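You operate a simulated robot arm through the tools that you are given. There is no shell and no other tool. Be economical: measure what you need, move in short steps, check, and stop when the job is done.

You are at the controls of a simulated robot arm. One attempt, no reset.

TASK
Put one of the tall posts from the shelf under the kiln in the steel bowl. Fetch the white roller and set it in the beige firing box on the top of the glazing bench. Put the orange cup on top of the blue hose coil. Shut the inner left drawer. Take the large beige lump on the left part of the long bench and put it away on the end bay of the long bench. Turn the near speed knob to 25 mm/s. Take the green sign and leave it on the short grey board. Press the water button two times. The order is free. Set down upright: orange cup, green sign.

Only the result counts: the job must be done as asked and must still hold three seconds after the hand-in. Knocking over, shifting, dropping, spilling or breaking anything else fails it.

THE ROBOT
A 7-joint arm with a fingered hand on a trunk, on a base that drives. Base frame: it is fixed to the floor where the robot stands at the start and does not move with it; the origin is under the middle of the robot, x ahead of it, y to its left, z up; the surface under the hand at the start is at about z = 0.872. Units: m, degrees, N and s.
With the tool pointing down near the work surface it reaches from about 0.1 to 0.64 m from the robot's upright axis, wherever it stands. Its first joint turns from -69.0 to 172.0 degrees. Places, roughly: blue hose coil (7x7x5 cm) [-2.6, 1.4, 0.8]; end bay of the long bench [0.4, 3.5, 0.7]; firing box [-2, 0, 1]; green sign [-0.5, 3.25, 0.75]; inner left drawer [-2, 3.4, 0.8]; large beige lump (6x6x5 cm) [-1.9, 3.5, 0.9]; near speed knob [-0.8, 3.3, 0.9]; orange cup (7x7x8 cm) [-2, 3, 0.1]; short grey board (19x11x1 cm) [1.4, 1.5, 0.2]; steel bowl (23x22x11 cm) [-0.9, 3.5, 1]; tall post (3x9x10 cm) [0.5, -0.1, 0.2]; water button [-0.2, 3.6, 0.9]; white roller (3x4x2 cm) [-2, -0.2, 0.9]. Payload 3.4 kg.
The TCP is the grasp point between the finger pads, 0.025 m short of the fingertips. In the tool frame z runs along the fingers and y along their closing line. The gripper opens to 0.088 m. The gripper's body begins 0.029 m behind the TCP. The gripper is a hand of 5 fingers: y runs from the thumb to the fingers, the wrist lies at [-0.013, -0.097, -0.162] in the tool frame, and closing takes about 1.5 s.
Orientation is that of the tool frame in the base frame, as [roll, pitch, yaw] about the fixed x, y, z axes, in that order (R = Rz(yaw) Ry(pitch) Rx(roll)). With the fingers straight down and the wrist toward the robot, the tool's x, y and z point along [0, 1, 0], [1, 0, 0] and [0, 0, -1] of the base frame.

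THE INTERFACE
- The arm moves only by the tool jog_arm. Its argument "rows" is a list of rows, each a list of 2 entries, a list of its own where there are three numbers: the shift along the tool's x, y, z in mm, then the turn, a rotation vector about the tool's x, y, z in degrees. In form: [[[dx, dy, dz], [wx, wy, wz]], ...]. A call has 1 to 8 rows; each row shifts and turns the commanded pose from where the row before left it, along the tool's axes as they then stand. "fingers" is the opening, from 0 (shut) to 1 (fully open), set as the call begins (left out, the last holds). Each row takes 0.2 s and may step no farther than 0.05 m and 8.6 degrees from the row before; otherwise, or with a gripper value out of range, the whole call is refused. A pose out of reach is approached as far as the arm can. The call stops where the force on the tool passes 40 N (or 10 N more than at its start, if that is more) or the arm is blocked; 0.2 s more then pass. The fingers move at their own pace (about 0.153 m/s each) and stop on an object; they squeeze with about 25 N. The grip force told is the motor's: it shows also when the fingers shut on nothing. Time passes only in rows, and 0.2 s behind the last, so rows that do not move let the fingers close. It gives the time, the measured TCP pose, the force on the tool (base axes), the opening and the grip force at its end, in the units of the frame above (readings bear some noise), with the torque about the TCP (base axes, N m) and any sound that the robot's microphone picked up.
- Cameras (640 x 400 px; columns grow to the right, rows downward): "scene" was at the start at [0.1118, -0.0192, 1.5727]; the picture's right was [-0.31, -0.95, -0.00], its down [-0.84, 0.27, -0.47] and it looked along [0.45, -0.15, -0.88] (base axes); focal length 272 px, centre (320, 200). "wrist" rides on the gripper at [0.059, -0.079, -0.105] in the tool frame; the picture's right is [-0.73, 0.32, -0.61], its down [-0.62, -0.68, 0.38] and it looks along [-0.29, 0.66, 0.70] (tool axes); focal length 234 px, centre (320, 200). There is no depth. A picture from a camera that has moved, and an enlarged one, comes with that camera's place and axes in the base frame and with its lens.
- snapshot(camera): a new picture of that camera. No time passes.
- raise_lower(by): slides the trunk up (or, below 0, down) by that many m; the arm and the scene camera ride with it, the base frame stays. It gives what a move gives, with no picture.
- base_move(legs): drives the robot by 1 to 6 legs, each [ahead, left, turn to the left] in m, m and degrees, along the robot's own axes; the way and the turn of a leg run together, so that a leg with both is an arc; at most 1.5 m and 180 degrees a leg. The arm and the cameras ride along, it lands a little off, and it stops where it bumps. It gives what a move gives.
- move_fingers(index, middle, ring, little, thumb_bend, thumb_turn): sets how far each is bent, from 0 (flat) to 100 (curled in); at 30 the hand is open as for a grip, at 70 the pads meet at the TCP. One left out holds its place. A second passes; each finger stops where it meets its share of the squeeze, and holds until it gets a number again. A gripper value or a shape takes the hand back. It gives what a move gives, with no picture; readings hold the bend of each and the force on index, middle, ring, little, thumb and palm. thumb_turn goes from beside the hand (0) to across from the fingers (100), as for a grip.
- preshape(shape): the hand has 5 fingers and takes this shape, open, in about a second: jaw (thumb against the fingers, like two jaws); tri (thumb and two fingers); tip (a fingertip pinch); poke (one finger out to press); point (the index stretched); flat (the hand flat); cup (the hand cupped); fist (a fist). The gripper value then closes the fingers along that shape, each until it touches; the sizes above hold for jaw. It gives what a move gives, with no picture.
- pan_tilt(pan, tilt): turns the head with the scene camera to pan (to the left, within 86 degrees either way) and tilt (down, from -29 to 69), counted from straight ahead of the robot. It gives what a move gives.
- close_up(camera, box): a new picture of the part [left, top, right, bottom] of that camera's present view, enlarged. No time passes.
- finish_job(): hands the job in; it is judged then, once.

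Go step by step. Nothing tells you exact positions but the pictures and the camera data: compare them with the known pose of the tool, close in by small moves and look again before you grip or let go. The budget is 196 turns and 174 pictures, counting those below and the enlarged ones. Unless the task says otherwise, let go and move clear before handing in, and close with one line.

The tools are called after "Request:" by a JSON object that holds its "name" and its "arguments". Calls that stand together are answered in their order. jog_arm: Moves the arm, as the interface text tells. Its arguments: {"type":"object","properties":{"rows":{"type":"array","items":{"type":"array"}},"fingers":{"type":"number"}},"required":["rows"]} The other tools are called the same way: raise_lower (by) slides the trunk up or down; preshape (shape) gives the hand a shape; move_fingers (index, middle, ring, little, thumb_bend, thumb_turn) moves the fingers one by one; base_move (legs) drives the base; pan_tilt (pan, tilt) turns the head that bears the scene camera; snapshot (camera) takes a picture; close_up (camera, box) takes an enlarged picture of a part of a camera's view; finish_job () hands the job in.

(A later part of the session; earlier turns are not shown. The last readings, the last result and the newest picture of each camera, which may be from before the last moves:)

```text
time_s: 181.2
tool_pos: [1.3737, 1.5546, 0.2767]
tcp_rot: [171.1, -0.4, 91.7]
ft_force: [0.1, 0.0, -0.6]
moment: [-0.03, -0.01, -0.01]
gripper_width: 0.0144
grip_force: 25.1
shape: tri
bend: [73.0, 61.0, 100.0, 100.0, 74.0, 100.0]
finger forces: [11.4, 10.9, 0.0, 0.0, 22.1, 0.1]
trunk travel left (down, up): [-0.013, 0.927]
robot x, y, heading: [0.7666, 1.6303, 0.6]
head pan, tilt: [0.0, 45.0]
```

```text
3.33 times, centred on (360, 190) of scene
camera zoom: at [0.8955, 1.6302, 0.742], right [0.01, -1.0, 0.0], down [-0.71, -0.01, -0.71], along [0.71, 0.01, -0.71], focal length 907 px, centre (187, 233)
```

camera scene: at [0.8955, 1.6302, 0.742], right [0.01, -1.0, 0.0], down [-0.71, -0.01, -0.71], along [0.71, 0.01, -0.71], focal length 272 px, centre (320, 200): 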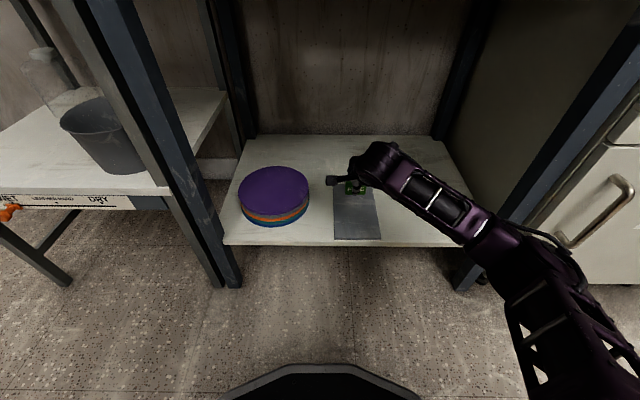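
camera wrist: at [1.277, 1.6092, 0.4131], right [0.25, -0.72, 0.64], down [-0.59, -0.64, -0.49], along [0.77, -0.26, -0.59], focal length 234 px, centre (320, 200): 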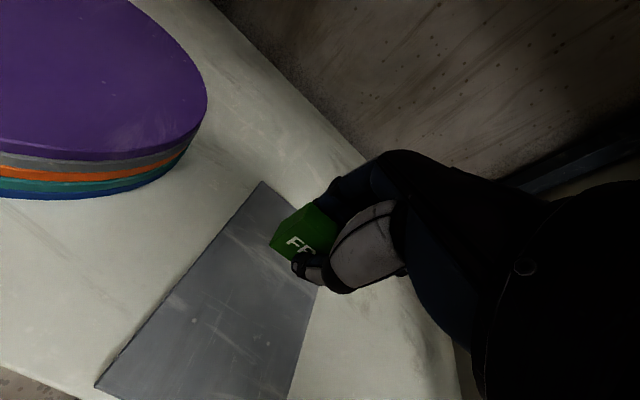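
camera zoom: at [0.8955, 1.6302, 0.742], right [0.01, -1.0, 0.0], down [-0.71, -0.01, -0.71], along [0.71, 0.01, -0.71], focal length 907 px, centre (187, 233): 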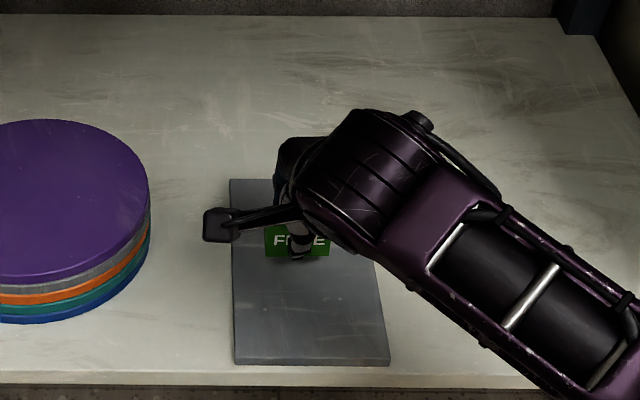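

Nearly down. I'll take small steps to contact.

Request:
{"name": "jog_arm", "arguments": {"rows": [[[0, -0.6, 4], [0, 0, 0]], [[0, -0.6, 4], [0, 0, 0]], [[0, -0.5, 3], [0, 0, 0]], [[0, 0, 0], [0, 0, 0]]]}}

Request:
{"name": "close_up", "arguments": {"camera": "wrist", "box": [200, 160, 380, 300]}}

```text
time_s: 182.2
tool_pos: [1.3734, 1.5539, 0.2654]
tcp_rot: [171.0, -0.4, 91.7]
ft_force: [0.3, 0.3, -0.3]
moment: [-0.02, -0.01, 0.0]
gripper_width: 0.014
grip_force: 25.2
shape: tri
bend: [73.0, 61.0, 100.0, 100.0, 74.0, 100.0]
finger forces: [11.4, 11.0, 0.0, 0.1, 22.2, 0.0]
trunk travel left (down, up): [-0.013, 0.927]
robot x, y, heading: [0.763, 1.6277, 0.9]
head pan, tilt: [0.0, 45.0]
```

```text
2.86 times, centred on (290, 230) of wrist
camera zoom: at [1.2771, 1.61, 0.3583], right [0.25, -0.72, 0.65], down [-0.59, -0.64, -0.49], along [0.77, -0.26, -0.59], focal length 669 px, centre (406, 114)
```

zoom: 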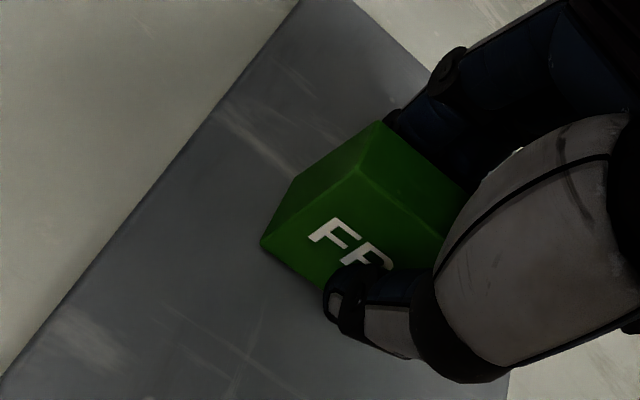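

Request:
{"name": "jog_arm", "arguments": {"rows": [[[0, -0.5, 3], [0, 0, 0]], [[0, -0.5, 3], [0, 0, 0]], [[0, -0.3, 2], [0, 0, 0]], [[0, 0, 0], [0, 0, 0]]]}}

Request:
{"name": "close_up", "arguments": {"camera": "wrist", "box": [200, 160, 380, 300]}}

```text
time_s: 183.2
tool_pos: [1.3737, 1.5544, 0.259]
tcp_rot: [170.9, -0.4, 91.7]
ft_force: [-0.6, 0.9, 8.9]
moment: [0.01, 0.06, 0.01]
gripper_width: 0.0147
grip_force: 24.4
shape: tri
bend: [73.0, 61.0, 100.0, 100.0, 75.0, 100.0]
finger forces: [13.2, 12.8, 0.0, 0.0, 26.1, 0.0]
trunk travel left (down, up): [-0.013, 0.927]
robot x, y, heading: [0.7638, 1.6263, 0.5]
head pan, tilt: [0.0, 45.0]
```

```text
2.86 times, centred on (290, 230) of wrist
camera zoom: at [1.2769, 1.6101, 0.3517], right [0.24, -0.72, 0.65], down [-0.59, -0.64, -0.49], along [0.77, -0.26, -0.58], focal length 669 px, centre (406, 114)
```

zoom: 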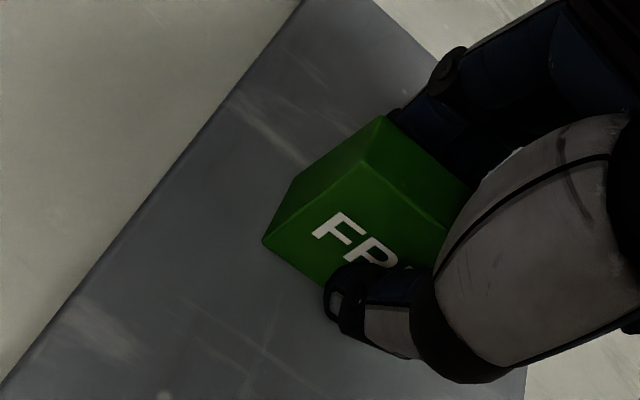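

Contact at 9 N. I'll release gently, lift straight up and check.

Request:
{"name": "jog_arm", "arguments": {"rows": [[[0, 0, 0], [0, 0, 0]], [[0, 0, 0], [0, 0, 0]], [[0, 0, 0], [0, 0, 0]], [[0, 0, 0], [0, 0, 0]]], "fingers": 0.4}}

Request:
{"name": "jog_arm", "arguments": {"rows": [[[0, 1.5, -10], [0, 0, 0]], [[0, 3.4, -22], [0, 0, 0]], [[0, 4.6, -30], [0, 0, 0]], [[0, 3, -20], [0, 0, 0]], [[0, 0, 0], [0, 0, 0]]]}}

Request:
{"name": "snapshot", "arguments": {"camera": "wrist"}}

```text
time_s: 184.2
tool_pos: [1.3733, 1.5541, 0.2582]
tcp_rot: [171.0, -0.4, 91.7]
ft_force: [1.7, -0.1, 4.9]
moment: [0.01, 0.03, -0.03]
gripper_width: 0.0336
grip_force: 0.1
shape: tri
bend: [74.0, 49.0, 99.0, 99.0, 76.0, 100.0]
finger forces: [0.0, 0.0, 0.1, 0.0, 4.9, 0.0]
trunk travel left (down, up): [-0.013, 0.927]
robot x, y, heading: [0.7598, 1.6274, 0.6]
head pan, tilt: [0.0, 45.0]
```

```text
time_s: 185.4
tool_pos: [1.3727, 1.5525, 0.3409]
tcp_rot: [171.1, -0.4, 91.6]
ft_force: [0.1, 0.0, 0.0]
moment: [-0.03, 0.0, 0.0]
gripper_width: 0.035
grip_force: 0.0
shape: tri
bend: [74.0, 49.0, 99.0, 99.0, 73.0, 100.0]
finger forces: [0.1, 0.1, 0.0, 0.1, 0.0, 0.1]
trunk travel left (down, up): [-0.013, 0.927]
robot x, y, heading: [0.7616, 1.6292, 0.8]
head pan, tilt: [0.0, 45.0]
```

```text
81 pictures are left
camera wrist: at [1.2765, 1.6083, 0.433], right [0.25, -0.72, 0.65], down [-0.59, -0.64, -0.49], along [0.77, -0.26, -0.59], focal length 234 px, centre (320, 200)
```

wrist: 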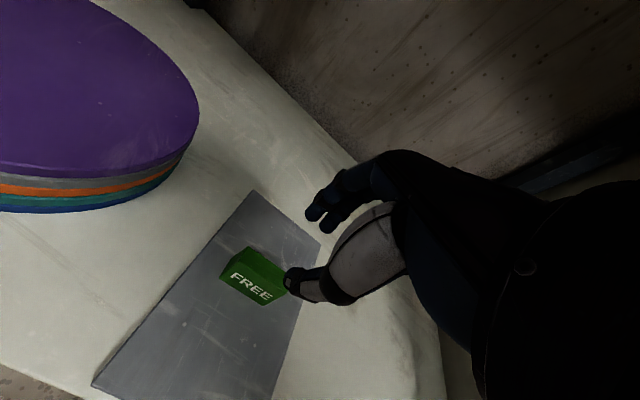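

The sign stands upright on the board. Next is the left end of the long bench; I'll back out, drive there and survey the lump, drawer and cup.

Request:
{"name": "base_move", "arguments": {"legs": [[-0.45, 0, 0], [0, 0, 90], [0.92, 0, 0], [0, 1.4, 0]]}}

Request:
{"name": "raise_lower", "arguments": {"by": 0.4}}

Request:
{"name": "raise_lower", "arguments": {"by": 0.38}}

Request:
{"name": "pan_tilt", "arguments": {"pan": 45, "tilt": 45}}

Request:
{"name": "snapshot", "arguments": {"camera": "scene"}}

```text
time_s: 203.1
tool_pos: [-1.0743, 3.0837, 0.3404]
tcp_rot: [171.0, -0.4, -176.4]
ft_force: [1.0, -0.1, 0.5]
moment: [-0.04, 0.03, -0.02]
gripper_width: 0.0348
grip_force: 0.1
shape: tri
bend: [74.0, 49.0, 99.0, 99.0, 73.0, 100.0]
finger forces: [0.0, 0.0, 0.1, 0.0, 0.0, 0.0]
trunk travel left (down, up): [-0.013, 0.927]
robot x, y, heading: [-1.1319, 2.473, 92.5]
head pan, tilt: [0.0, 45.0]
```

```text
time_s: 206.9
tool_pos: [-1.0747, 3.0836, 0.7406]
tcp_rot: [171.0, -0.4, -176.5]
ft_force: [-0.2, 0.0, 0.1]
moment: [-0.02, -0.01, 0.01]
gripper_width: 0.0346
grip_force: 0.0
shape: tri
bend: [74.0, 49.0, 99.0, 99.0, 73.0, 100.0]
finger forces: [0.0, 0.0, 0.0, 0.0, 0.0, 0.0]
trunk travel left (down, up): [-0.413, 0.527]
robot x, y, heading: [-1.1307, 2.4701, 92.6]
head pan, tilt: [0.0, 45.0]
```

```text
time_s: 210.6
tool_pos: [-1.0733, 3.0837, 1.1208]
tcp_rot: [171.1, -0.4, -176.5]
ft_force: [0.0, 0.2, -0.3]
moment: [0.06, 0.0, 0.0]
gripper_width: 0.0349
grip_force: 0.1
shape: tri
bend: [74.0, 49.0, 99.0, 99.0, 73.0, 100.0]
finger forces: [0.0, 0.0, 0.1, 0.1, 0.0, 0.0]
trunk travel left (down, up): [-0.793, 0.147]
robot x, y, heading: [-1.134, 2.4712, 92.3]
head pan, tilt: [0.0, 45.0]
```

```text
time_s: 211.7
tool_pos: [-1.0749, 3.0831, 1.1206]
tcp_rot: [171.0, -0.3, -176.4]
ft_force: [-0.4, 0.9, -0.6]
moment: [0.01, -0.02, 0.0]
gripper_width: 0.0348
grip_force: 0.1
shape: tri
bend: [74.0, 49.0, 99.0, 99.0, 73.0, 100.0]
finger forces: [0.0, 0.1, 0.1, 0.0, 0.0, 0.1]
trunk travel left (down, up): [-0.793, 0.147]
robot x, y, heading: [-1.1314, 2.4697, 92.3]
head pan, tilt: [45.0, 45.0]
```

```text
80 pictures are left
camera scene: at [-1.1918, 2.5773, 1.522], right [0.68, 0.74, 0.0], down [0.52, -0.48, -0.71], along [-0.52, 0.48, -0.71], focal length 272 px, centre (320, 200)
```

scene: 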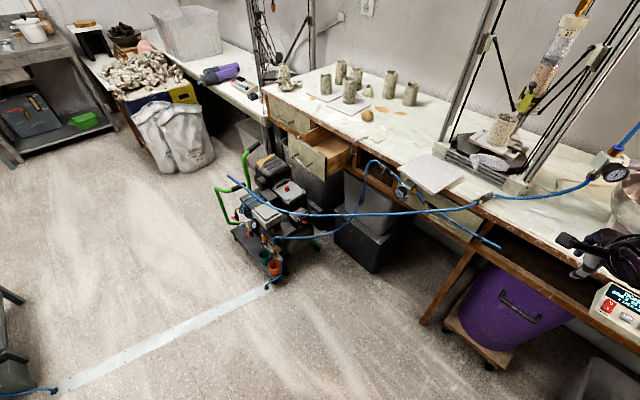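

The cart with hoses stands in front of the drawer, and a hose sags at about (−1.55, 3.05, 0.88) down to the cart. I'll stand at about (−1.66, 2.8), facing 110°, and work above the hose.

Request:
{"name": "preshape", "arguments": {"shape": "jaw"}}

Request:
{"name": "base_move", "arguments": {"legs": [[0, 0.53, 0], [0.3, 0, 17]]}}

Request:
{"name": "pan_tilt", "arguments": {"pan": 8, "tilt": 55}}

Request:
{"name": "snapshot", "arguments": {"camera": "scene"}}

Request:
{"name": "snapshot", "arguments": {"camera": "wrist"}}

```text
time_s: 212.6
tool_pos: [-1.0749, 3.083, 1.1215]
tcp_rot: [171.0, -0.4, -176.4]
ft_force: [-0.4, -0.3, -0.4]
moment: [0.02, 0.01, 0.02]
gripper_width: 0.0876
grip_force: 0.0
shape: jaw
bend: [30.0, 30.0, 30.0, 30.0, 30.0, 98.0]
finger forces: [0.0, 0.0, 0.2, 0.0, 0.1, 0.0]
trunk travel left (down, up): [-0.793, 0.147]
robot x, y, heading: [-1.1278, 2.4721, 92.2]
head pan, tilt: [45.0, 45.0]
```

```text
time_s: 217.3
tool_pos: [-1.8362, 3.3482, 1.1206]
tcp_rot: [171.0, -0.5, -159.9]
ft_force: [-0.1, 0.2, -0.3]
moment: [-0.01, -0.01, 0.0]
gripper_width: 0.0874
grip_force: 0.1
shape: jaw
bend: [30.0, 30.0, 30.0, 30.0, 30.0, 98.0]
finger forces: [0.0, 0.0, 0.0, 0.1, 0.0, 0.0]
trunk travel left (down, up): [-0.793, 0.147]
robot x, y, heading: [-1.7151, 2.7458, 109.0]
head pan, tilt: [45.0, 45.0]
```

```text
time_s: 218.3
tool_pos: [-1.8354, 3.3472, 1.12]
tcp_rot: [170.9, -0.5, -159.8]
ft_force: [-0.2, 0.1, 0.8]
moment: [-0.02, -0.02, -0.02]
gripper_width: 0.0877
grip_force: 0.0
shape: jaw
bend: [30.0, 30.0, 30.0, 30.0, 30.0, 98.0]
finger forces: [0.0, 0.0, 0.0, 0.1, 0.1, 0.0]
trunk travel left (down, up): [-0.793, 0.147]
robot x, y, heading: [-1.7157, 2.747, 109.5]
head pan, tilt: [8.0, 55.0]
```

```text
79 pictures are left
camera scene: at [-1.7631, 2.8572, 1.5086], right [0.89, 0.46, 0.0], down [0.37, -0.73, -0.57], along [-0.26, 0.51, -0.82], focal length 272 px, centre (320, 200)
```

scene: 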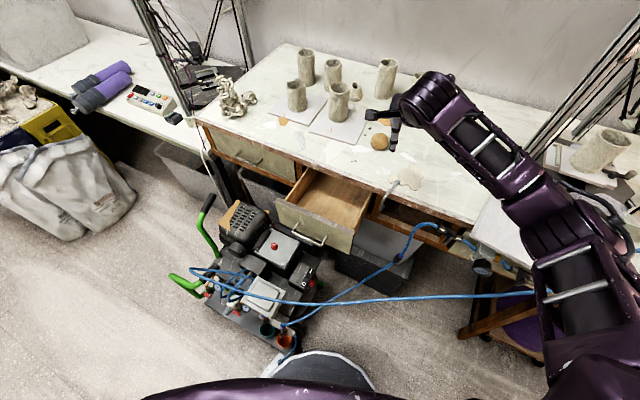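

```text
78 pictures are left
camera wrist: at [-1.8585, 3.2395, 1.2129], right [0.61, 0.46, 0.65], down [0.79, -0.36, -0.49], along [0.01, 0.81, -0.59], focal length 234 px, centre (320, 200)
```

wrist: 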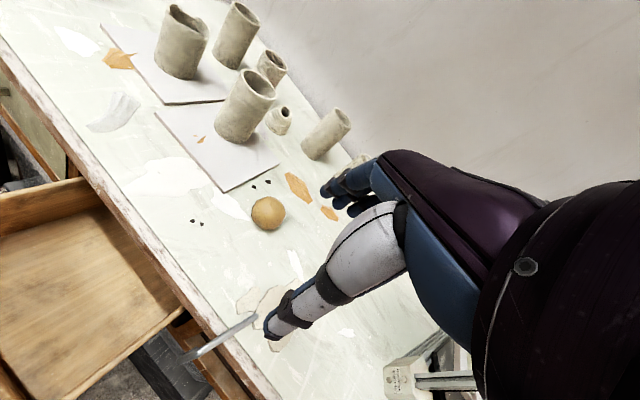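

The lump is at (−1.891, 3.527, 0.895). I'll move right and slightly ahead, clear of the cart and hose, and turn the hand so the fingers point forward-down with a sideways closing line.

Request:
{"name": "base_move", "arguments": {"legs": [[0, -0.131, 0], [0.086, 0, 0]]}}

Request:
{"name": "jog_arm", "arguments": {"rows": [[[0, 0, 0], [0, 0, -8.4]], [[0, 0, 0], [0, 0, -8.4]], [[0, 0, 0], [0, 0, -8.4]], [[0, 0, 0], [0, 0, -8.4]], [[0, 0, 0], [0, 0, -8.4]], [[0, 0, 0], [0, 0, -8.4]], [[0, 0, 0], [0, 0, -8.4]], [[0, 0, 0], [0, 0, -8.4]]]}}

Request:
{"name": "jog_arm", "arguments": {"rows": [[[0, 0, 0], [0, 0, -8.4]], [[0, 0, 0], [0, 0, -8.4]], [[0, 0, 0], [0, -8.2, 0]], [[0, 0, 0], [0, -8.2, 0]], [[0, 0, 0], [0, -8.2, 0]], [[0, 0, 0], [0, -8.2, 0]], [[0, 0, 0], [0, 0, 0]]]}}

Request:
{"name": "snapshot", "arguments": {"camera": "scene"}}

Request:
{"name": "snapshot", "arguments": {"camera": "wrist"}}

```text
time_s: 220.3
tool_pos: [-1.7359, 3.4723, 1.1212]
tcp_rot: [171.0, -0.4, -160.0]
ft_force: [-0.6, 0.8, -0.6]
moment: [-0.02, -0.02, 0.0]
gripper_width: 0.0875
grip_force: 0.0
shape: jaw
bend: [30.0, 30.0, 30.0, 30.0, 30.0, 98.0]
finger forces: [0.0, 0.0, 0.0, 0.1, 0.0, 0.0]
trunk travel left (down, up): [-0.793, 0.147]
robot x, y, heading: [-1.6171, 2.8708, 109.2]
head pan, tilt: [8.0, 55.0]
```

```text
time_s: 222.1
tool_pos: [-1.7368, 3.4728, 1.1209]
tcp_rot: [176.1, 8.1, -92.9]
ft_force: [-0.1, 0.0, -0.3]
moment: [0.0, 0.01, 0.03]
gripper_width: 0.0876
grip_force: 0.0
shape: jaw
bend: [30.0, 30.0, 30.0, 30.0, 30.0, 98.0]
finger forces: [0.0, 0.0, 0.1, 0.0, 0.0, 0.0]
trunk travel left (down, up): [-0.793, 0.147]
robot x, y, heading: [-1.6147, 2.8706, 108.9]
head pan, tilt: [8.0, 55.0]
```

```text
time_s: 223.7
tool_pos: [-1.7361, 3.4718, 1.1206]
tcp_rot: [178.4, 41.8, -77.0]
ft_force: [-0.2, 0.1, 0.0]
moment: [-0.05, 0.0, 0.03]
gripper_width: 0.0876
grip_force: 0.0
shape: jaw
bend: [30.0, 30.0, 30.0, 30.0, 30.0, 98.0]
finger forces: [0.0, 0.0, 0.0, 0.0, 0.1, 0.1]
trunk travel left (down, up): [-0.793, 0.147]
robot x, y, heading: [-1.613, 2.8707, 109.2]
head pan, tilt: [8.0, 55.0]
```

```text
77 pictures are left
camera scene: at [-1.6653, 2.9822, 1.5085], right [0.89, 0.46, 0.0], down [0.37, -0.73, -0.57], along [-0.26, 0.51, -0.82], focal length 272 px, centre (320, 200)
```

scene: 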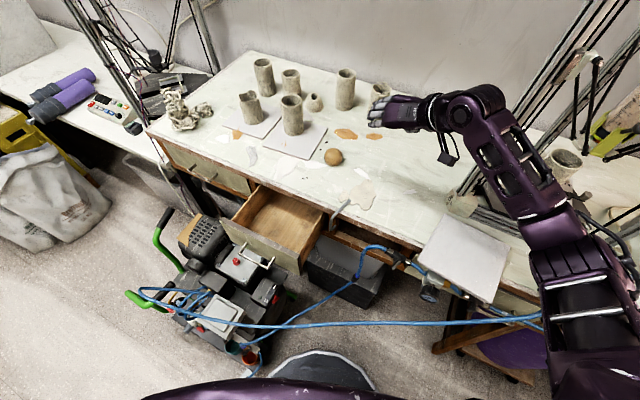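

```text
76 pictures are left
camera wrist: at [-1.6321, 3.3824, 1.1581], right [-0.33, 0.06, 0.94], down [0.49, 0.87, 0.11], along [-0.81, 0.5, -0.31], focal length 234 px, centre (320, 200)
```

wrist: 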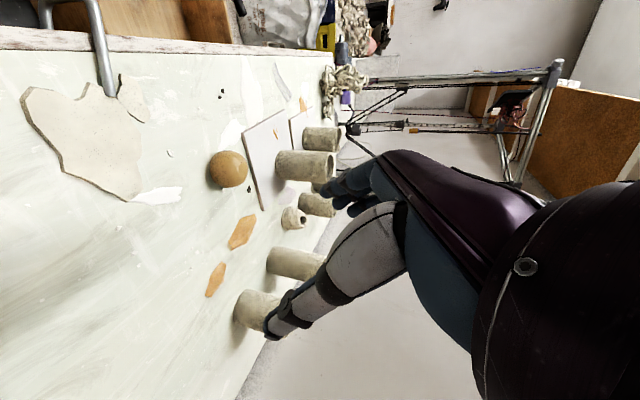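

The fingers point forward-down and closing is sideways. I'll turn the base 12° left to line up and lower the trunk to pre-grasp height.

Request:
{"name": "base_move", "arguments": {"legs": [[0, 0, 12.2]]}}

Request:
{"name": "raise_lower", "arguments": {"by": -0.14}}

Request:
{"name": "close_up", "arguments": {"camera": "scene", "box": [240, 40, 560, 240]}}

Request:
{"name": "snapshot", "arguments": {"camera": "wrist"}}

```text
time_s: 224.9
tool_pos: [-1.8602, 3.4338, 1.1206]
tcp_rot: [178.2, 41.6, -65.0]
ft_force: [0.5, -0.1, 0.0]
moment: [-0.03, -0.02, -0.02]
gripper_width: 0.0877
grip_force: 0.0
shape: jaw
bend: [30.0, 30.0, 30.0, 30.0, 30.0, 98.0]
finger forces: [0.0, 0.1, 0.0, 0.1, 0.0, 0.0]
trunk travel left (down, up): [-0.793, 0.147]
robot x, y, heading: [-1.6139, 2.8732, 121.1]
head pan, tilt: [8.0, 55.0]
```

```text
time_s: 226.5
tool_pos: [-1.8588, 3.4324, 0.98]
tcp_rot: [178.3, 41.8, -65.0]
ft_force: [-1.0, -0.5, -0.4]
moment: [0.02, -0.01, 0.0]
gripper_width: 0.0875
grip_force: 0.0
shape: jaw
bend: [30.0, 30.0, 30.0, 30.0, 30.0, 98.0]
finger forces: [0.1, 0.0, 0.0, 0.0, 0.0, 0.0]
trunk travel left (down, up): [-0.653, 0.287]
robot x, y, heading: [-1.6171, 2.8698, 121.3]
head pan, tilt: [8.0, 55.0]
```

```text
2.00 times, centred on (400, 140) of scene
camera zoom: at [-1.6871, 2.969, 1.3686], right [0.78, 0.63, 0.0], down [0.52, -0.64, -0.57], along [-0.36, 0.44, -0.82], focal length 544 px, centre (160, 320)
```

zoom: 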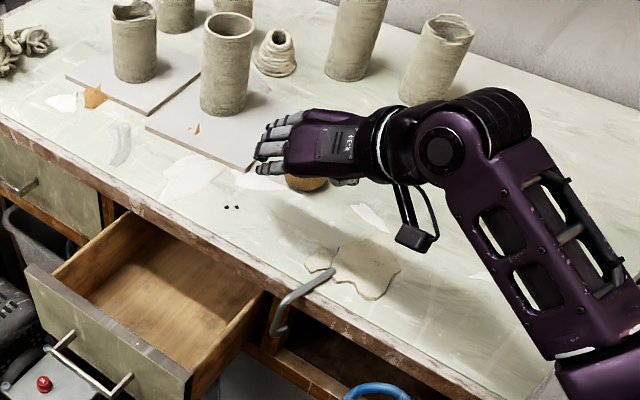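

```text
74 pictures are left
camera wrist: at [-1.7386, 3.3677, 1.0185], right [-0.33, -0.01, 0.94], down [0.3, 0.95, 0.11], along [-0.9, 0.32, -0.31], focal length 234 px, centre (320, 200)
```

wrist: 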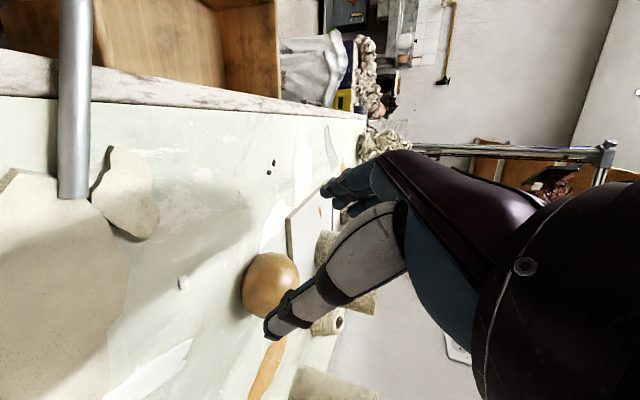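

I'll correct across the axis and advance 85 mm along the fingers, then check.

Request:
{"name": "jog_arm", "arguments": {"rows": [[[-25, -3, 0], [0, 0, 0]], [[0, 0, 30], [0, 0, 0]], [[0, 0, 30], [0, 0, 0]], [[0, 0, 25], [0, 0, 0]], [[0, 0, 0], [0, 0, 0]]]}}

Request:
{"name": "snapshot", "arguments": {"camera": "wrist"}}

Request:
{"name": "close_up", "arguments": {"camera": "scene", "box": [280, 60, 440, 160]}}

```text
time_s: 227.7
tool_pos: [-1.8906, 3.5011, 0.9333]
tcp_rot: [178.3, 41.7, -64.9]
ft_force: [-0.4, -0.3, 0.6]
moment: [-0.01, -0.01, 0.02]
gripper_width: 0.0878
grip_force: 0.0
shape: jaw
bend: [30.0, 30.0, 30.0, 30.0, 30.0, 98.0]
finger forces: [0.0, 0.0, 0.0, 0.1, 0.0, 0.1]
trunk travel left (down, up): [-0.653, 0.287]
robot x, y, heading: [-1.6145, 2.8725, 121.3]
head pan, tilt: [8.0, 55.0]
```

```text
73 pictures are left
camera wrist: at [-1.7705, 3.4349, 0.9709], right [-0.33, -0.01, 0.94], down [0.3, 0.95, 0.11], along [-0.9, 0.32, -0.31], focal length 234 px, centre (320, 200)
```

wrist: 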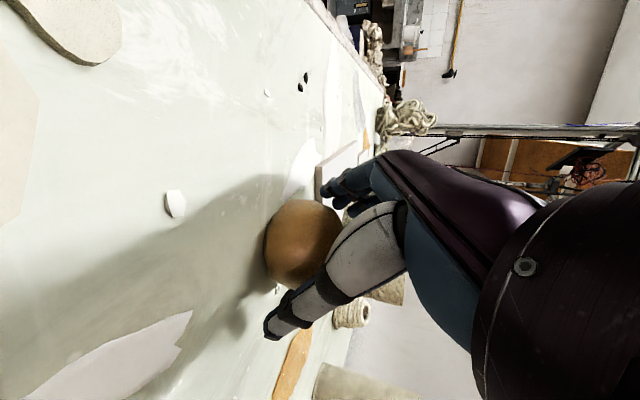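

```text
4.00 times, centred on (360, 110) of scene
camera zoom: at [-1.6867, 2.969, 1.3686], right [0.78, 0.63, 0.0], down [0.52, -0.64, -0.57], along [-0.36, 0.44, -0.82], focal length 1088 px, centre (160, 560)
```

zoom: 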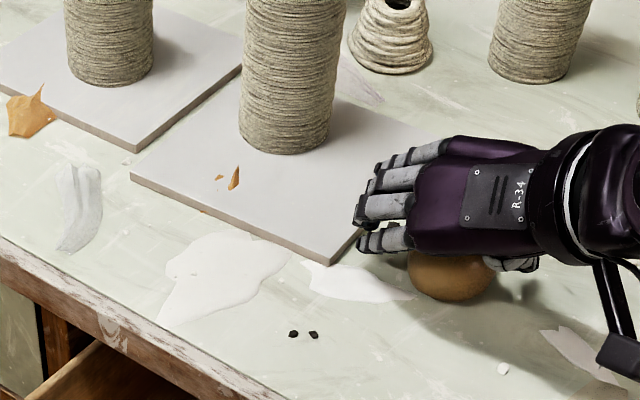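

Well aligned; about 30 mm more to go. I'll advance and close.

Request:
{"name": "jog_arm", "arguments": {"rows": [[[4, 0, 15], [0, 0, 0]], [[2, 0, 15], [0, 0, 0]], [[0, 0, 0], [0, 0, 0]]]}}

Request:
{"name": "jog_arm", "arguments": {"rows": [[[0, 0, 0], [0, 0, 0]], [[0, 0, 0], [0, 0, 0]], [[0, 0, 0], [0, 0, 0]], [[0, 0, 0], [0, 0, 0]], [[0, 0, 0], [0, 0, 0]], [[0, 0, 0], [0, 0, 0]], [[0, 0, 0], [0, 0, 0]]], "fingers": 0.0}}

Request:
{"name": "snapshot", "arguments": {"camera": "wrist"}}

```text
time_s: 228.5
tool_pos: [-1.8991, 3.511, 0.9143]
tcp_rot: [178.0, 42.2, -65.1]
ft_force: [5.8, -6.8, 22.5]
moment: [0.01, 0.35, 0.13]
gripper_width: 0.0879
grip_force: 0.0
shape: jaw
bend: [28.0, 30.0, 30.0, 30.0, 26.0, 100.0]
finger forces: [15.6, 0.1, 0.1, 0.1, 8.7, 0.0]
trunk travel left (down, up): [-0.653, 0.287]
robot x, y, heading: [-1.6161, 2.8693, 120.9]
head pan, tilt: [8.0, 55.0]
```

```text
time_s: 230.1
tool_pos: [-1.899, 3.5102, 0.9136]
tcp_rot: [178.2, 42.2, -64.9]
ft_force: [-1.0, -4.7, 28.9]
moment: [0.13, 0.86, 0.24]
gripper_width: 0.0598
grip_force: 25.2
shape: jaw
bend: [30.0, 68.0, 51.0, 47.0, 47.0, 100.0]
finger forces: [17.9, 14.6, 0.0, 0.1, 22.0, 0.1]
trunk travel left (down, up): [-0.653, 0.287]
robot x, y, heading: [-1.6153, 2.8676, 121.3]
head pan, tilt: [8.0, 55.0]
```

```text
71 pictures are left
camera wrist: at [-1.7778, 3.4449, 0.9509], right [-0.33, -0.02, 0.95], down [0.3, 0.95, 0.12], along [-0.9, 0.32, -0.3], focal length 234 px, centre (320, 200)
```

wrist: 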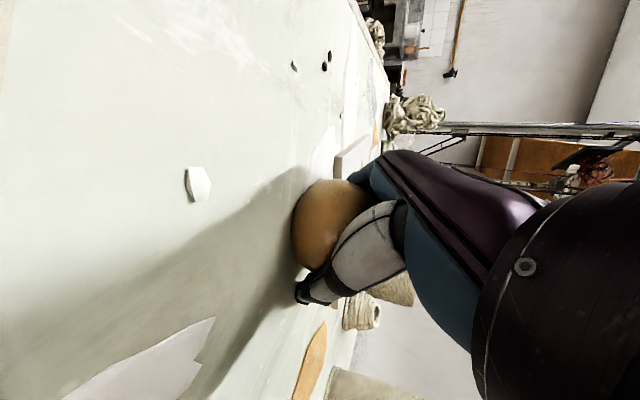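

Gripped at 6 cm width. I'll lift with the trunk and check.

Request:
{"name": "raise_lower", "arguments": {"by": 0.15}}

Request:
{"name": "snapshot", "arguments": {"camera": "wrist"}}

```text
time_s: 231.9
tool_pos: [-1.8999, 3.5163, 1.056]
tcp_rot: [178.3, 41.6, -65.0]
ft_force: [0.6, 0.0, -1.9]
moment: [0.03, 0.01, -0.01]
gripper_width: 0.0552
grip_force: 25.2
shape: jaw
bend: [41.0, 70.0, 51.0, 47.0, 51.0, 99.0]
finger forces: [10.2, 5.7, 0.1, 0.0, 16.1, 0.1]
trunk travel left (down, up): [-0.803, 0.137]
robot x, y, heading: [-1.613, 2.8705, 121.1]
head pan, tilt: [8.0, 55.0]
```

```text
70 pictures are left
camera wrist: at [-1.7788, 3.4499, 1.0949], right [-0.33, -0.01, 0.94], down [0.3, 0.95, 0.11], along [-0.9, 0.32, -0.31], focal length 234 px, centre (320, 200)
```

wrist: 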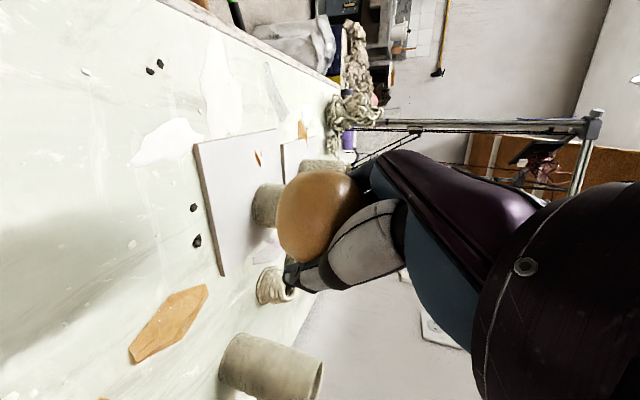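

The lump is held. I'll back off the bench and drive right to the end bay.

Request:
{"name": "base_move", "arguments": {"legs": [[-0.42, 0, 0], [0, 0, -31], [0, -1.0, 0], [0, -0.65, 0]]}}

Request:
{"name": "pan_tilt", "arguments": {"pan": -8, "tilt": 42}}

Request:
{"name": "snapshot", "arguments": {"camera": "scene"}}

```text
time_s: 244.1
tool_pos: [0.3441, 3.2328, 1.0565]
tcp_rot: [178.3, 41.6, -95.2]
ft_force: [0.1, -0.3, -2.2]
moment: [0.03, 0.0, 0.01]
gripper_width: 0.0552
grip_force: 24.8
shape: jaw
bend: [41.0, 70.0, 51.0, 47.0, 51.0, 99.0]
finger forces: [9.9, 5.6, 0.0, 0.0, 15.7, 0.0]
trunk travel left (down, up): [-0.803, 0.137]
robot x, y, heading: [0.2653, 2.5318, 91.2]
head pan, tilt: [8.0, 55.0]
```

```text
time_s: 244.8
tool_pos: [0.345, 3.2323, 1.0569]
tcp_rot: [178.4, 41.6, -95.1]
ft_force: [-0.4, -0.8, -1.6]
moment: [0.02, -0.04, 0.02]
gripper_width: 0.0552
grip_force: 24.9
shape: jaw
bend: [41.0, 70.0, 51.0, 47.0, 51.0, 99.0]
finger forces: [9.9, 5.6, 0.0, 0.1, 15.7, 0.0]
trunk travel left (down, up): [-0.803, 0.137]
robot x, y, heading: [0.2654, 2.5296, 91.0]
head pan, tilt: [-8.0, 42.0]
```

```text
69 pictures are left
camera scene: at [0.2743, 2.666, 1.5362], right [0.99, -0.12, 0.0], down [-0.08, -0.66, -0.74], along [0.09, 0.74, -0.67], focal length 272 px, centre (320, 200)
```

scene: 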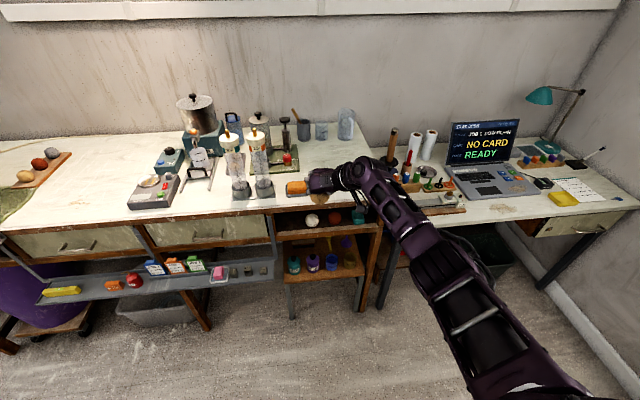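

The end bay has an upper shelf with sponges under the bench top. I'll lower the trunk to look into it.

Request:
{"name": "raise_lower", "arguments": {"by": -0.28}}

Request:
{"name": "pan_tilt", "arguments": {"pan": 0, "tilt": 32}}

Request:
{"name": "snapshot", "arguments": {"camera": "scene"}}

Request:
{"name": "close_up", "arguments": {"camera": "scene", "box": [220, 170, 420, 310]}}

```text
time_s: 247.7
tool_pos: [0.344, 3.2325, 0.7767]
tcp_rot: [178.2, 41.7, -95.3]
ft_force: [-0.7, -0.3, -2.0]
moment: [-0.03, -0.04, -0.02]
gripper_width: 0.0553
grip_force: 25.2
shape: jaw
bend: [41.0, 70.0, 51.0, 47.0, 51.0, 99.0]
finger forces: [9.8, 5.6, 0.0, 0.0, 15.6, 0.0]
trunk travel left (down, up): [-0.523, 0.417]
robot x, y, heading: [0.2631, 2.5339, 91.0]
head pan, tilt: [-8.0, 42.0]
```

```text
time_s: 248.4
tool_pos: [0.344, 3.234, 0.7772]
tcp_rot: [178.3, 41.6, -95.1]
ft_force: [-0.3, 0.6, -1.6]
moment: [0.02, 0.0, -0.02]
gripper_width: 0.0555
grip_force: 24.5
shape: jaw
bend: [41.0, 70.0, 51.0, 47.0, 51.0, 99.0]
finger forces: [9.8, 5.5, 0.0, 0.1, 15.6, 0.0]
trunk travel left (down, up): [-0.523, 0.417]
robot x, y, heading: [0.2683, 2.5325, 91.1]
head pan, tilt: [0.0, 32.0]
```

```text
68 pictures are left
camera scene: at [0.2627, 2.6726, 1.2713], right [1.0, 0.02, 0.0], down [0.01, -0.53, -0.85], along [-0.01, 0.85, -0.53], focal length 272 px, centre (320, 200)
```

scene: 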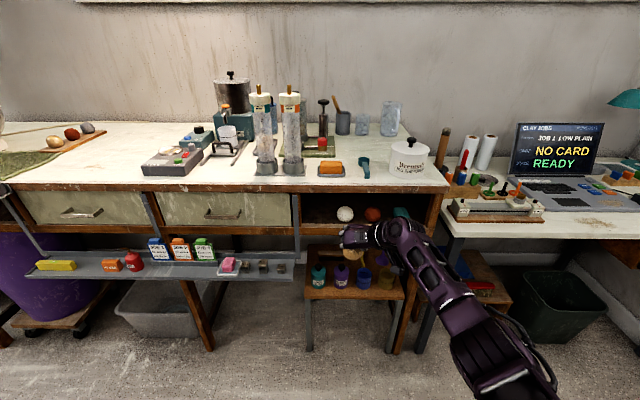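

```text
2.86 times, centred on (320, 240) of scene
camera zoom: at [0.2627, 2.6726, 1.2713], right [1.0, 0.02, 0.0], down [0.01, -0.53, -0.85], along [-0.01, 0.85, -0.53], focal length 777 px, centre (320, 86)
```

zoom: 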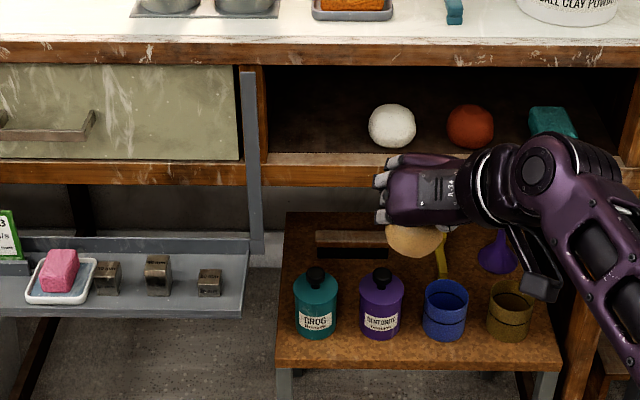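

The bay opening spans z≈0.736–0.855, and the free slot is x≈0.205–0.32, left of the white ball. I'll level the hand and shift left.

Request:
{"name": "jog_arm", "arguments": {"rows": [[[0, 0, 0], [0, -8, 0]], [[0, 0, 0], [0, -8, 0]], [[0, 0, 0], [0, -8, 0]], [[0, 0, 0], [0, -8, 0]], [[0, 0, 0], [0, -8, 0]], [[0, 0, 0], [0, 0, 0]]]}}

Request:
{"name": "base_move", "arguments": {"legs": [[0, 0.082, -1]]}}

Request:
{"name": "close_up", "arguments": {"camera": "scene", "box": [220, 170, 420, 310]}}

Request:
{"name": "snapshot", "arguments": {"camera": "wrist"}}

```text
time_s: 249.8
tool_pos: [0.3451, 3.2325, 0.7772]
tcp_rot: [170.4, 81.6, -103.6]
ft_force: [-0.6, 0.9, -1.7]
moment: [-0.01, 0.0, -0.03]
gripper_width: 0.0556
grip_force: 24.5
shape: jaw
bend: [41.0, 70.0, 51.0, 47.0, 51.0, 99.0]
finger forces: [9.7, 5.3, 0.0, 0.1, 15.2, 0.0]
trunk travel left (down, up): [-0.523, 0.417]
robot x, y, heading: [0.2645, 2.5338, 90.9]
head pan, tilt: [0.0, 32.0]
```

```text
time_s: 250.9
tool_pos: [0.2749, 3.2309, 0.7768]
tcp_rot: [171.4, 81.6, -103.6]
ft_force: [-0.3, 0.6, -1.8]
moment: [0.03, 0.02, -0.01]
gripper_width: 0.0555
grip_force: 25.4
shape: jaw
bend: [41.0, 70.0, 51.0, 47.0, 51.0, 99.0]
finger forces: [9.8, 5.3, 0.1, 0.1, 15.2, 0.1]
trunk travel left (down, up): [-0.523, 0.417]
robot x, y, heading: [0.1775, 2.5311, 90.2]
head pan, tilt: [0.0, 32.0]
```

```text
2.86 times, centred on (320, 240) of scene
camera zoom: at [0.1821, 2.672, 1.2714], right [1.0, 0.0, 0.0], down [0.0, -0.53, -0.85], along [0.0, 0.85, -0.53], focal length 777 px, centre (320, 86)
```

zoom: 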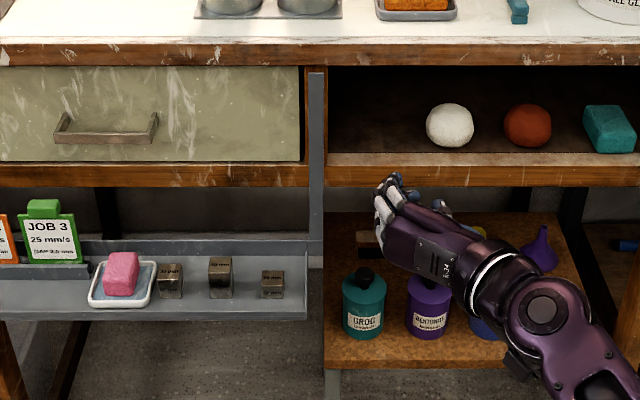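

```text
65 pictures are left
camera wrist: at [0.3418, 3.1125, 0.733], right [-0.35, -0.47, 0.81], down [0.73, 0.41, 0.55], along [-0.59, 0.79, 0.2], focal length 234 px, centre (320, 200)
```

wrist: 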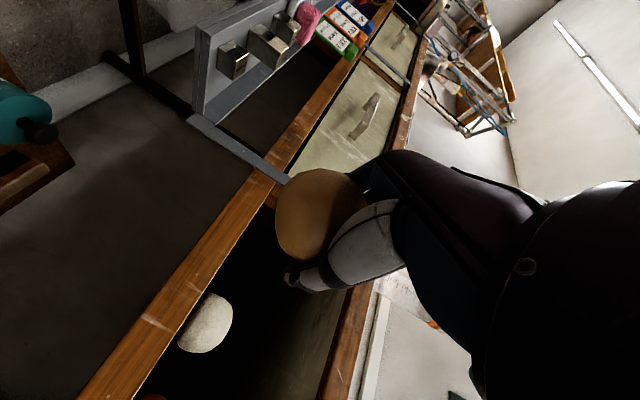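

The hand is level. I'll shift left 28 mm, lower 5 mm and drive to the bay mouth.

Request:
{"name": "base_move", "arguments": {"legs": [[0, 0.028, 0], [0.1, 0, 0]]}}

Request:
{"name": "raise_lower", "arguments": {"by": -0.005}}

Request:
{"name": "close_up", "arguments": {"camera": "scene", "box": [240, 190, 440, 330]}}

Request:
{"name": "snapshot", "arguments": {"camera": "wrist"}}

```text
time_s: 252.4
tool_pos: [0.2489, 3.3305, 0.7772]
tcp_rot: [171.0, 81.5, -104.2]
ft_force: [0.4, -0.3, -1.6]
moment: [-0.01, 0.01, 0.02]
gripper_width: 0.0557
grip_force: 25.2
shape: jaw
bend: [41.0, 70.0, 51.0, 47.0, 51.0, 99.0]
finger forces: [9.7, 5.3, 0.0, 0.1, 15.1, 0.0]
trunk travel left (down, up): [-0.523, 0.417]
robot x, y, heading: [0.1551, 2.6298, 89.7]
head pan, tilt: [0.0, 32.0]
```

```text
time_s: 253.0
tool_pos: [0.2485, 3.3294, 0.7706]
tcp_rot: [171.0, 81.6, -104.1]
ft_force: [0.1, 0.6, -1.7]
moment: [0.03, -0.02, 0.0]
gripper_width: 0.0551
grip_force: 24.8
shape: jaw
bend: [41.0, 70.0, 51.0, 47.0, 51.0, 99.0]
finger forces: [9.7, 5.3, 0.1, 0.2, 15.1, 0.0]
trunk travel left (down, up): [-0.518, 0.422]
robot x, y, heading: [0.1508, 2.6295, 89.6]
head pan, tilt: [0.0, 32.0]
```

```text
2.86 times, centred on (340, 260) of scene
camera zoom: at [0.1557, 2.7704, 1.2664], right [1.0, 0.0, 0.0], down [0.0, -0.53, -0.85], along [0.0, 0.85, -0.53], focal length 777 px, centre (263, 29)
```

zoom: 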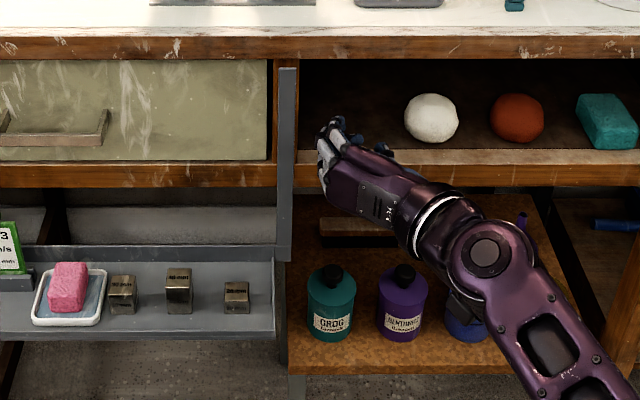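

```text
63 pictures are left
camera wrist: at [0.3157, 3.2106, 0.7276], right [-0.35, -0.47, 0.81], down [0.73, 0.41, 0.55], along [-0.58, 0.79, 0.2], focal length 234 px, centre (320, 200)
```

wrist: 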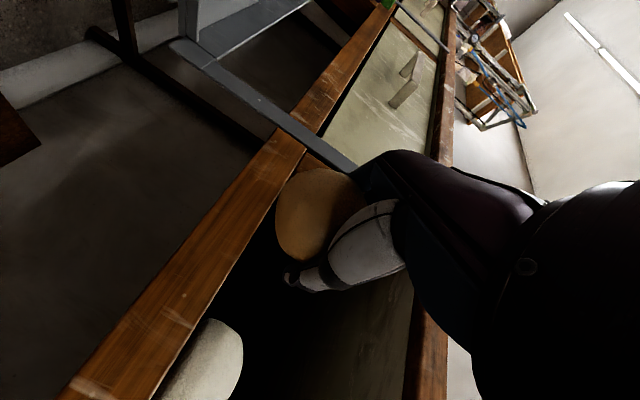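

There's clearance on both sides. I'll go in 9 cm.

Request:
{"name": "base_move", "arguments": {"legs": [[0.09, 0, 0]]}}

Request:
{"name": "close_up", "arguments": {"camera": "scene", "box": [240, 190, 440, 330]}}

Request:
{"name": "snapshot", "arguments": {"camera": "wrist"}}

```text
time_s: 254.1
tool_pos: [0.2489, 3.4202, 0.7719]
tcp_rot: [170.7, 81.6, -104.4]
ft_force: [1.4, 1.5, 4.3]
moment: [-0.07, 0.02, -0.01]
gripper_width: 0.023
grip_force: 25.0
shape: jaw
bend: [42.0, 70.0, 51.0, 47.0, 54.0, 100.0]
finger forces: [8.7, 4.6, 0.0, 0.1, 13.2, 0.0]
trunk travel left (down, up): [-0.518, 0.422]
robot x, y, heading: [0.1536, 2.7208, 89.8]
head pan, tilt: [0.0, 32.0]
```

```text
2.86 times, centred on (340, 260) of scene
camera zoom: at [0.1559, 2.8619, 1.2664], right [1.0, 0.0, 0.0], down [0.0, -0.53, -0.85], along [0.0, 0.85, -0.53], focal length 777 px, centre (263, 29)
```

zoom: 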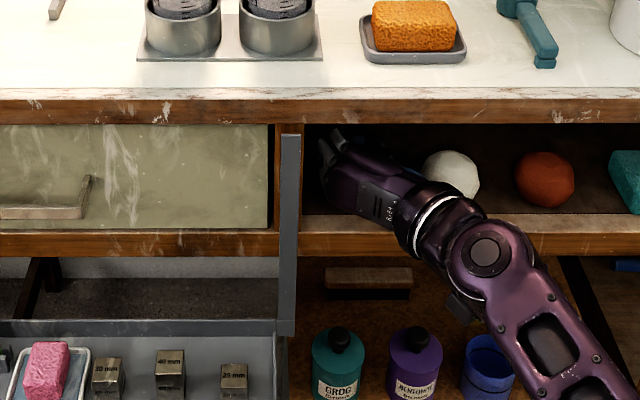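

```text
61 pictures are left
camera wrist: at [0.3157, 3.3024, 0.7281], right [-0.35, -0.47, 0.81], down [0.73, 0.4, 0.55], along [-0.58, 0.79, 0.2], focal length 234 px, centre (320, 200)
```

wrist: 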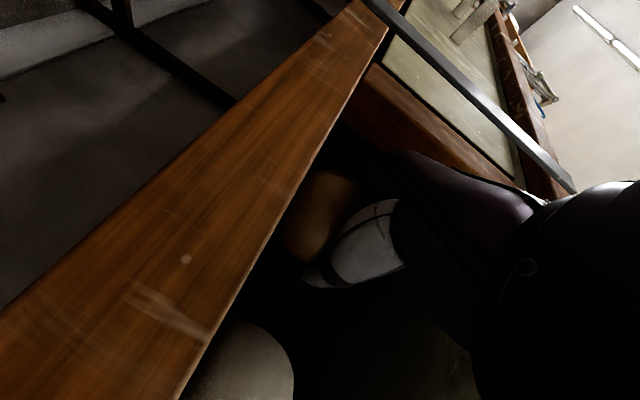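

The lump seems to touch the shelf lightly. I'll raise 4 mm, go in 3 cm more, then release.

Request:
{"name": "raise_lower", "arguments": {"by": 0.004}}

Request:
{"name": "base_move", "arguments": {"legs": [[0.03, 0, 0]]}}

Request:
{"name": "close_up", "arguments": {"camera": "wrist", "box": [180, 120, 460, 320]}}

```text
time_s: 254.6
tool_pos: [0.2502, 3.4204, 0.7759]
tcp_rot: [170.2, 81.6, -104.9]
ft_force: [1.1, 0.6, -1.0]
moment: [0.0, 0.01, 0.01]
gripper_width: 0.0208
grip_force: 24.6
shape: jaw
bend: [43.0, 71.0, 51.0, 47.0, 55.0, 100.0]
finger forces: [7.0, 1.3, 0.1, 0.1, 7.4, 0.0]
trunk travel left (down, up): [-0.522, 0.418]
robot x, y, heading: [0.1534, 2.7197, 89.7]
head pan, tilt: [0.0, 32.0]
```

```text
time_s: 255.4
tool_pos: [0.2489, 3.4502, 0.7764]
tcp_rot: [170.7, 81.7, -104.6]
ft_force: [0.5, 1.7, 3.0]
moment: [-0.07, 0.03, -0.01]
gripper_width: 0.0203
grip_force: 24.7
shape: jaw
bend: [45.0, 71.0, 51.0, 47.0, 58.0, 100.0]
finger forces: [8.1, 0.0, 0.0, 0.0, 8.5, 0.1]
trunk travel left (down, up): [-0.522, 0.418]
robot x, y, heading: [0.1511, 2.7521, 89.6]
head pan, tilt: [0.0, 32.0]
```

```text
2.00 times, centred on (320, 220) of wrist
camera zoom: at [0.3158, 3.3323, 0.7324], right [-0.35, -0.47, 0.81], down [0.73, 0.4, 0.55], along [-0.58, 0.79, 0.2], focal length 468 px, centre (320, 160)
```

zoom: 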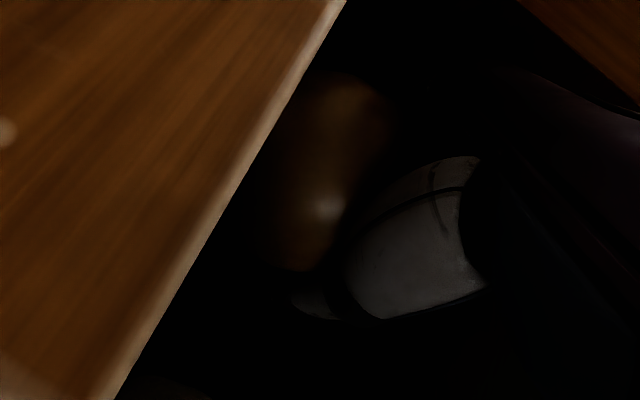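

The lump is well inside and resting on the shelf. I'll open moderately and withdraw straight back.

Request:
{"name": "jog_arm", "arguments": {"rows": [[[0, 0, 0], [0, 0, 0]], [[0, 0, 0], [0, 0, 0]], [[0, 0, 0], [0, 0, 0]], [[0, 0, 0], [0, 0, 0]]], "fingers": 0.72}}

Request:
{"name": "base_move", "arguments": {"legs": [[-0.3, 0, 0]]}}

Request:
{"name": "close_up", "arguments": {"camera": "scene", "box": [240, 150, 440, 290]}}

Request:
{"name": "snapshot", "arguments": {"camera": "wrist"}}

```text
time_s: 256.4
tool_pos: [0.2482, 3.4502, 0.7774]
tcp_rot: [170.7, 81.7, -104.5]
ft_force: [0.3, -0.1, 0.2]
moment: [-0.01, 0.03, 0.01]
gripper_width: 0.0632
grip_force: 0.1
shape: jaw
bend: [27.0, 37.0, 33.0, 34.0, 57.0, 99.0]
finger forces: [0.0, 0.7, 0.1, 0.1, 0.1, 0.1]
trunk travel left (down, up): [-0.522, 0.418]
robot x, y, heading: [0.1549, 2.7552, 89.9]
head pan, tilt: [0.0, 32.0]
```

```text
time_s: 258.5
tool_pos: [0.2492, 3.1433, 0.777]
tcp_rot: [170.2, 81.7, -104.9]
ft_force: [0.8, 0.4, 0.3]
moment: [-0.02, -0.01, 0.02]
gripper_width: 0.0634
grip_force: 0.0
shape: jaw
bend: [27.0, 37.0, 33.0, 34.0, 57.0, 99.0]
finger forces: [0.1, 0.0, 0.0, 0.0, 0.0, 0.0]
trunk travel left (down, up): [-0.522, 0.418]
robot x, y, heading: [0.1516, 2.448, 89.7]
head pan, tilt: [0.0, 32.0]
```

```text
2.86 times, centred on (340, 220) of scene
camera zoom: at [0.1549, 2.5854, 1.2705], right [1.0, -0.01, 0.0], down [0.0, -0.53, -0.85], along [0.0, 0.85, -0.53], focal length 777 px, centre (263, 143)
```

zoom: 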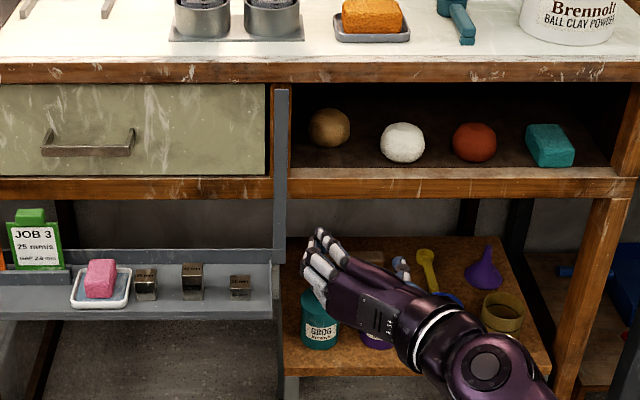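

```text
58 pictures are left
camera wrist: at [0.3156, 3.0262, 0.7331], right [-0.35, -0.47, 0.81], down [0.74, 0.4, 0.55], along [-0.58, 0.79, 0.2], focal length 234 px, centre (320, 200)
```

wrist: 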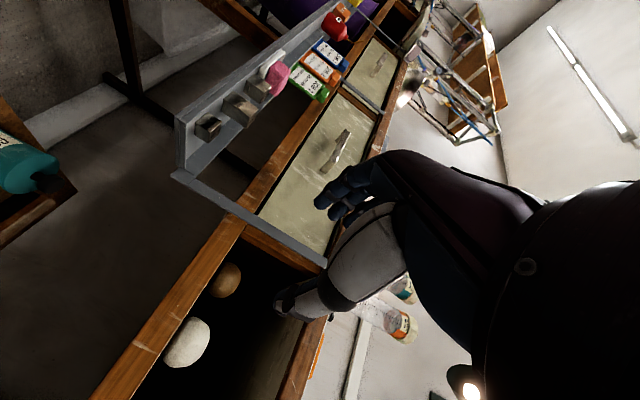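

The lump now sits in the end bay beside the white ball. Next I'll shut the drawer: raise the trunk, tilt the fingers steeply down and drive back to the spot by the cart.

Request:
{"name": "raise_lower", "arguments": {"by": 0.26}}

Request:
{"name": "jog_arm", "arguments": {"rows": [[[0, 0, 0], [0, 7.8, 0]], [[0, 0, 0], [0, 7.8, 0]], [[0, 0, 0], [0, 7.8, 0]], [[0, 0, 0], [0, 7.8, 0]], [[0, 0, 0], [0, 7.8, 0]], [[0, 0, 0], [0, 7.8, 0]], [[0, 0, 0], [0, 7.8, 0]]], "fingers": 0.0}}

Request:
{"name": "base_move", "arguments": {"legs": [[0, 1.0, 0], [0, 0.65, 0], [0, 0, 31], [0.36, 0, 0]]}}

Request:
{"name": "pan_tilt", "arguments": {"pan": 8, "tilt": 58}}

Request:
{"name": "snapshot", "arguments": {"camera": "scene"}}

```text
time_s: 261.2
tool_pos: [0.2483, 3.1454, 1.0377]
tcp_rot: [170.2, 81.6, -105.1]
ft_force: [-0.5, 0.5, 0.4]
moment: [0.01, 0.02, -0.01]
gripper_width: 0.0629
grip_force: 0.1
shape: jaw
bend: [27.0, 37.0, 33.0, 34.0, 57.0, 99.0]
finger forces: [0.0, 0.0, 0.0, 0.0, 0.1, 0.0]
trunk travel left (down, up): [-0.782, 0.158]
robot x, y, heading: [0.1521, 2.4491, 89.7]
head pan, tilt: [0.0, 32.0]
```

```text
time_s: 262.8
tool_pos: [0.2476, 3.1439, 1.0379]
tcp_rot: [178.5, 27.1, -95.9]
ft_force: [0.3, -0.6, 0.7]
moment: [-0.01, -0.05, -0.02]
gripper_width: 0.0
grip_force: 24.9
shape: jaw
bend: [70.0, 70.0, 70.0, 70.0, 39.0, 100.0]
finger forces: [0.1, 0.0, 0.0, 0.0, 0.0, 0.1]
trunk travel left (down, up): [-0.782, 0.158]
robot x, y, heading: [0.1556, 2.4484, 89.6]
head pan, tilt: [0.0, 32.0]
```

```text
time_s: 274.6
tool_pos: [-1.9754, 3.3888, 1.0383]
tcp_rot: [178.6, 27.1, -64.7]
ft_force: [-1.0, -0.5, -0.1]
moment: [-0.01, -0.01, -0.02]
gripper_width: 0.0001
grip_force: 25.1
shape: jaw
bend: [70.0, 70.0, 70.0, 70.0, 39.0, 100.0]
finger forces: [0.0, 0.0, 0.1, 0.0, 0.0, 0.0]
trunk travel left (down, up): [-0.782, 0.158]
robot x, y, heading: [-1.6955, 2.7413, 121.0]
head pan, tilt: [0.0, 32.0]
```

```text
time_s: 275.6
tool_pos: [-1.9763, 3.3878, 1.037]
tcp_rot: [178.4, 27.3, -64.7]
ft_force: [-0.5, -0.1, -0.1]
moment: [0.0, 0.01, 0.01]
gripper_width: 0.0001
grip_force: 25.0
shape: jaw
bend: [70.0, 70.0, 70.0, 70.0, 39.0, 100.0]
finger forces: [0.1, 0.0, 0.0, 0.0, 0.0, 0.1]
trunk travel left (down, up): [-0.782, 0.158]
robot x, y, heading: [-1.6945, 2.7462, 121.2]
head pan, tilt: [8.0, 58.0]
```

```text
57 pictures are left
camera scene: at [-1.7624, 2.8392, 1.4939], right [0.78, 0.63, 0.0], down [0.53, -0.66, -0.53], along [-0.33, 0.41, -0.85], focal length 272 px, centre (320, 200)
```

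scene: 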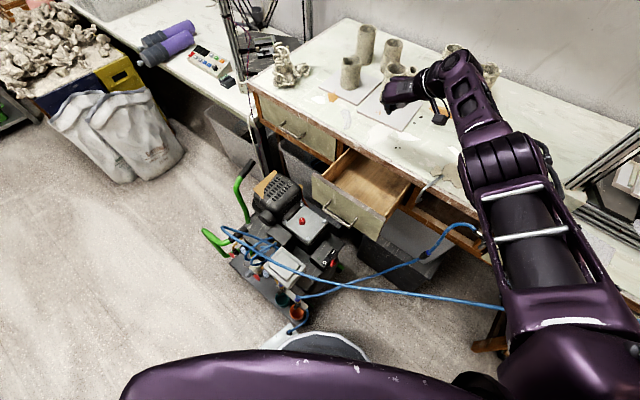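

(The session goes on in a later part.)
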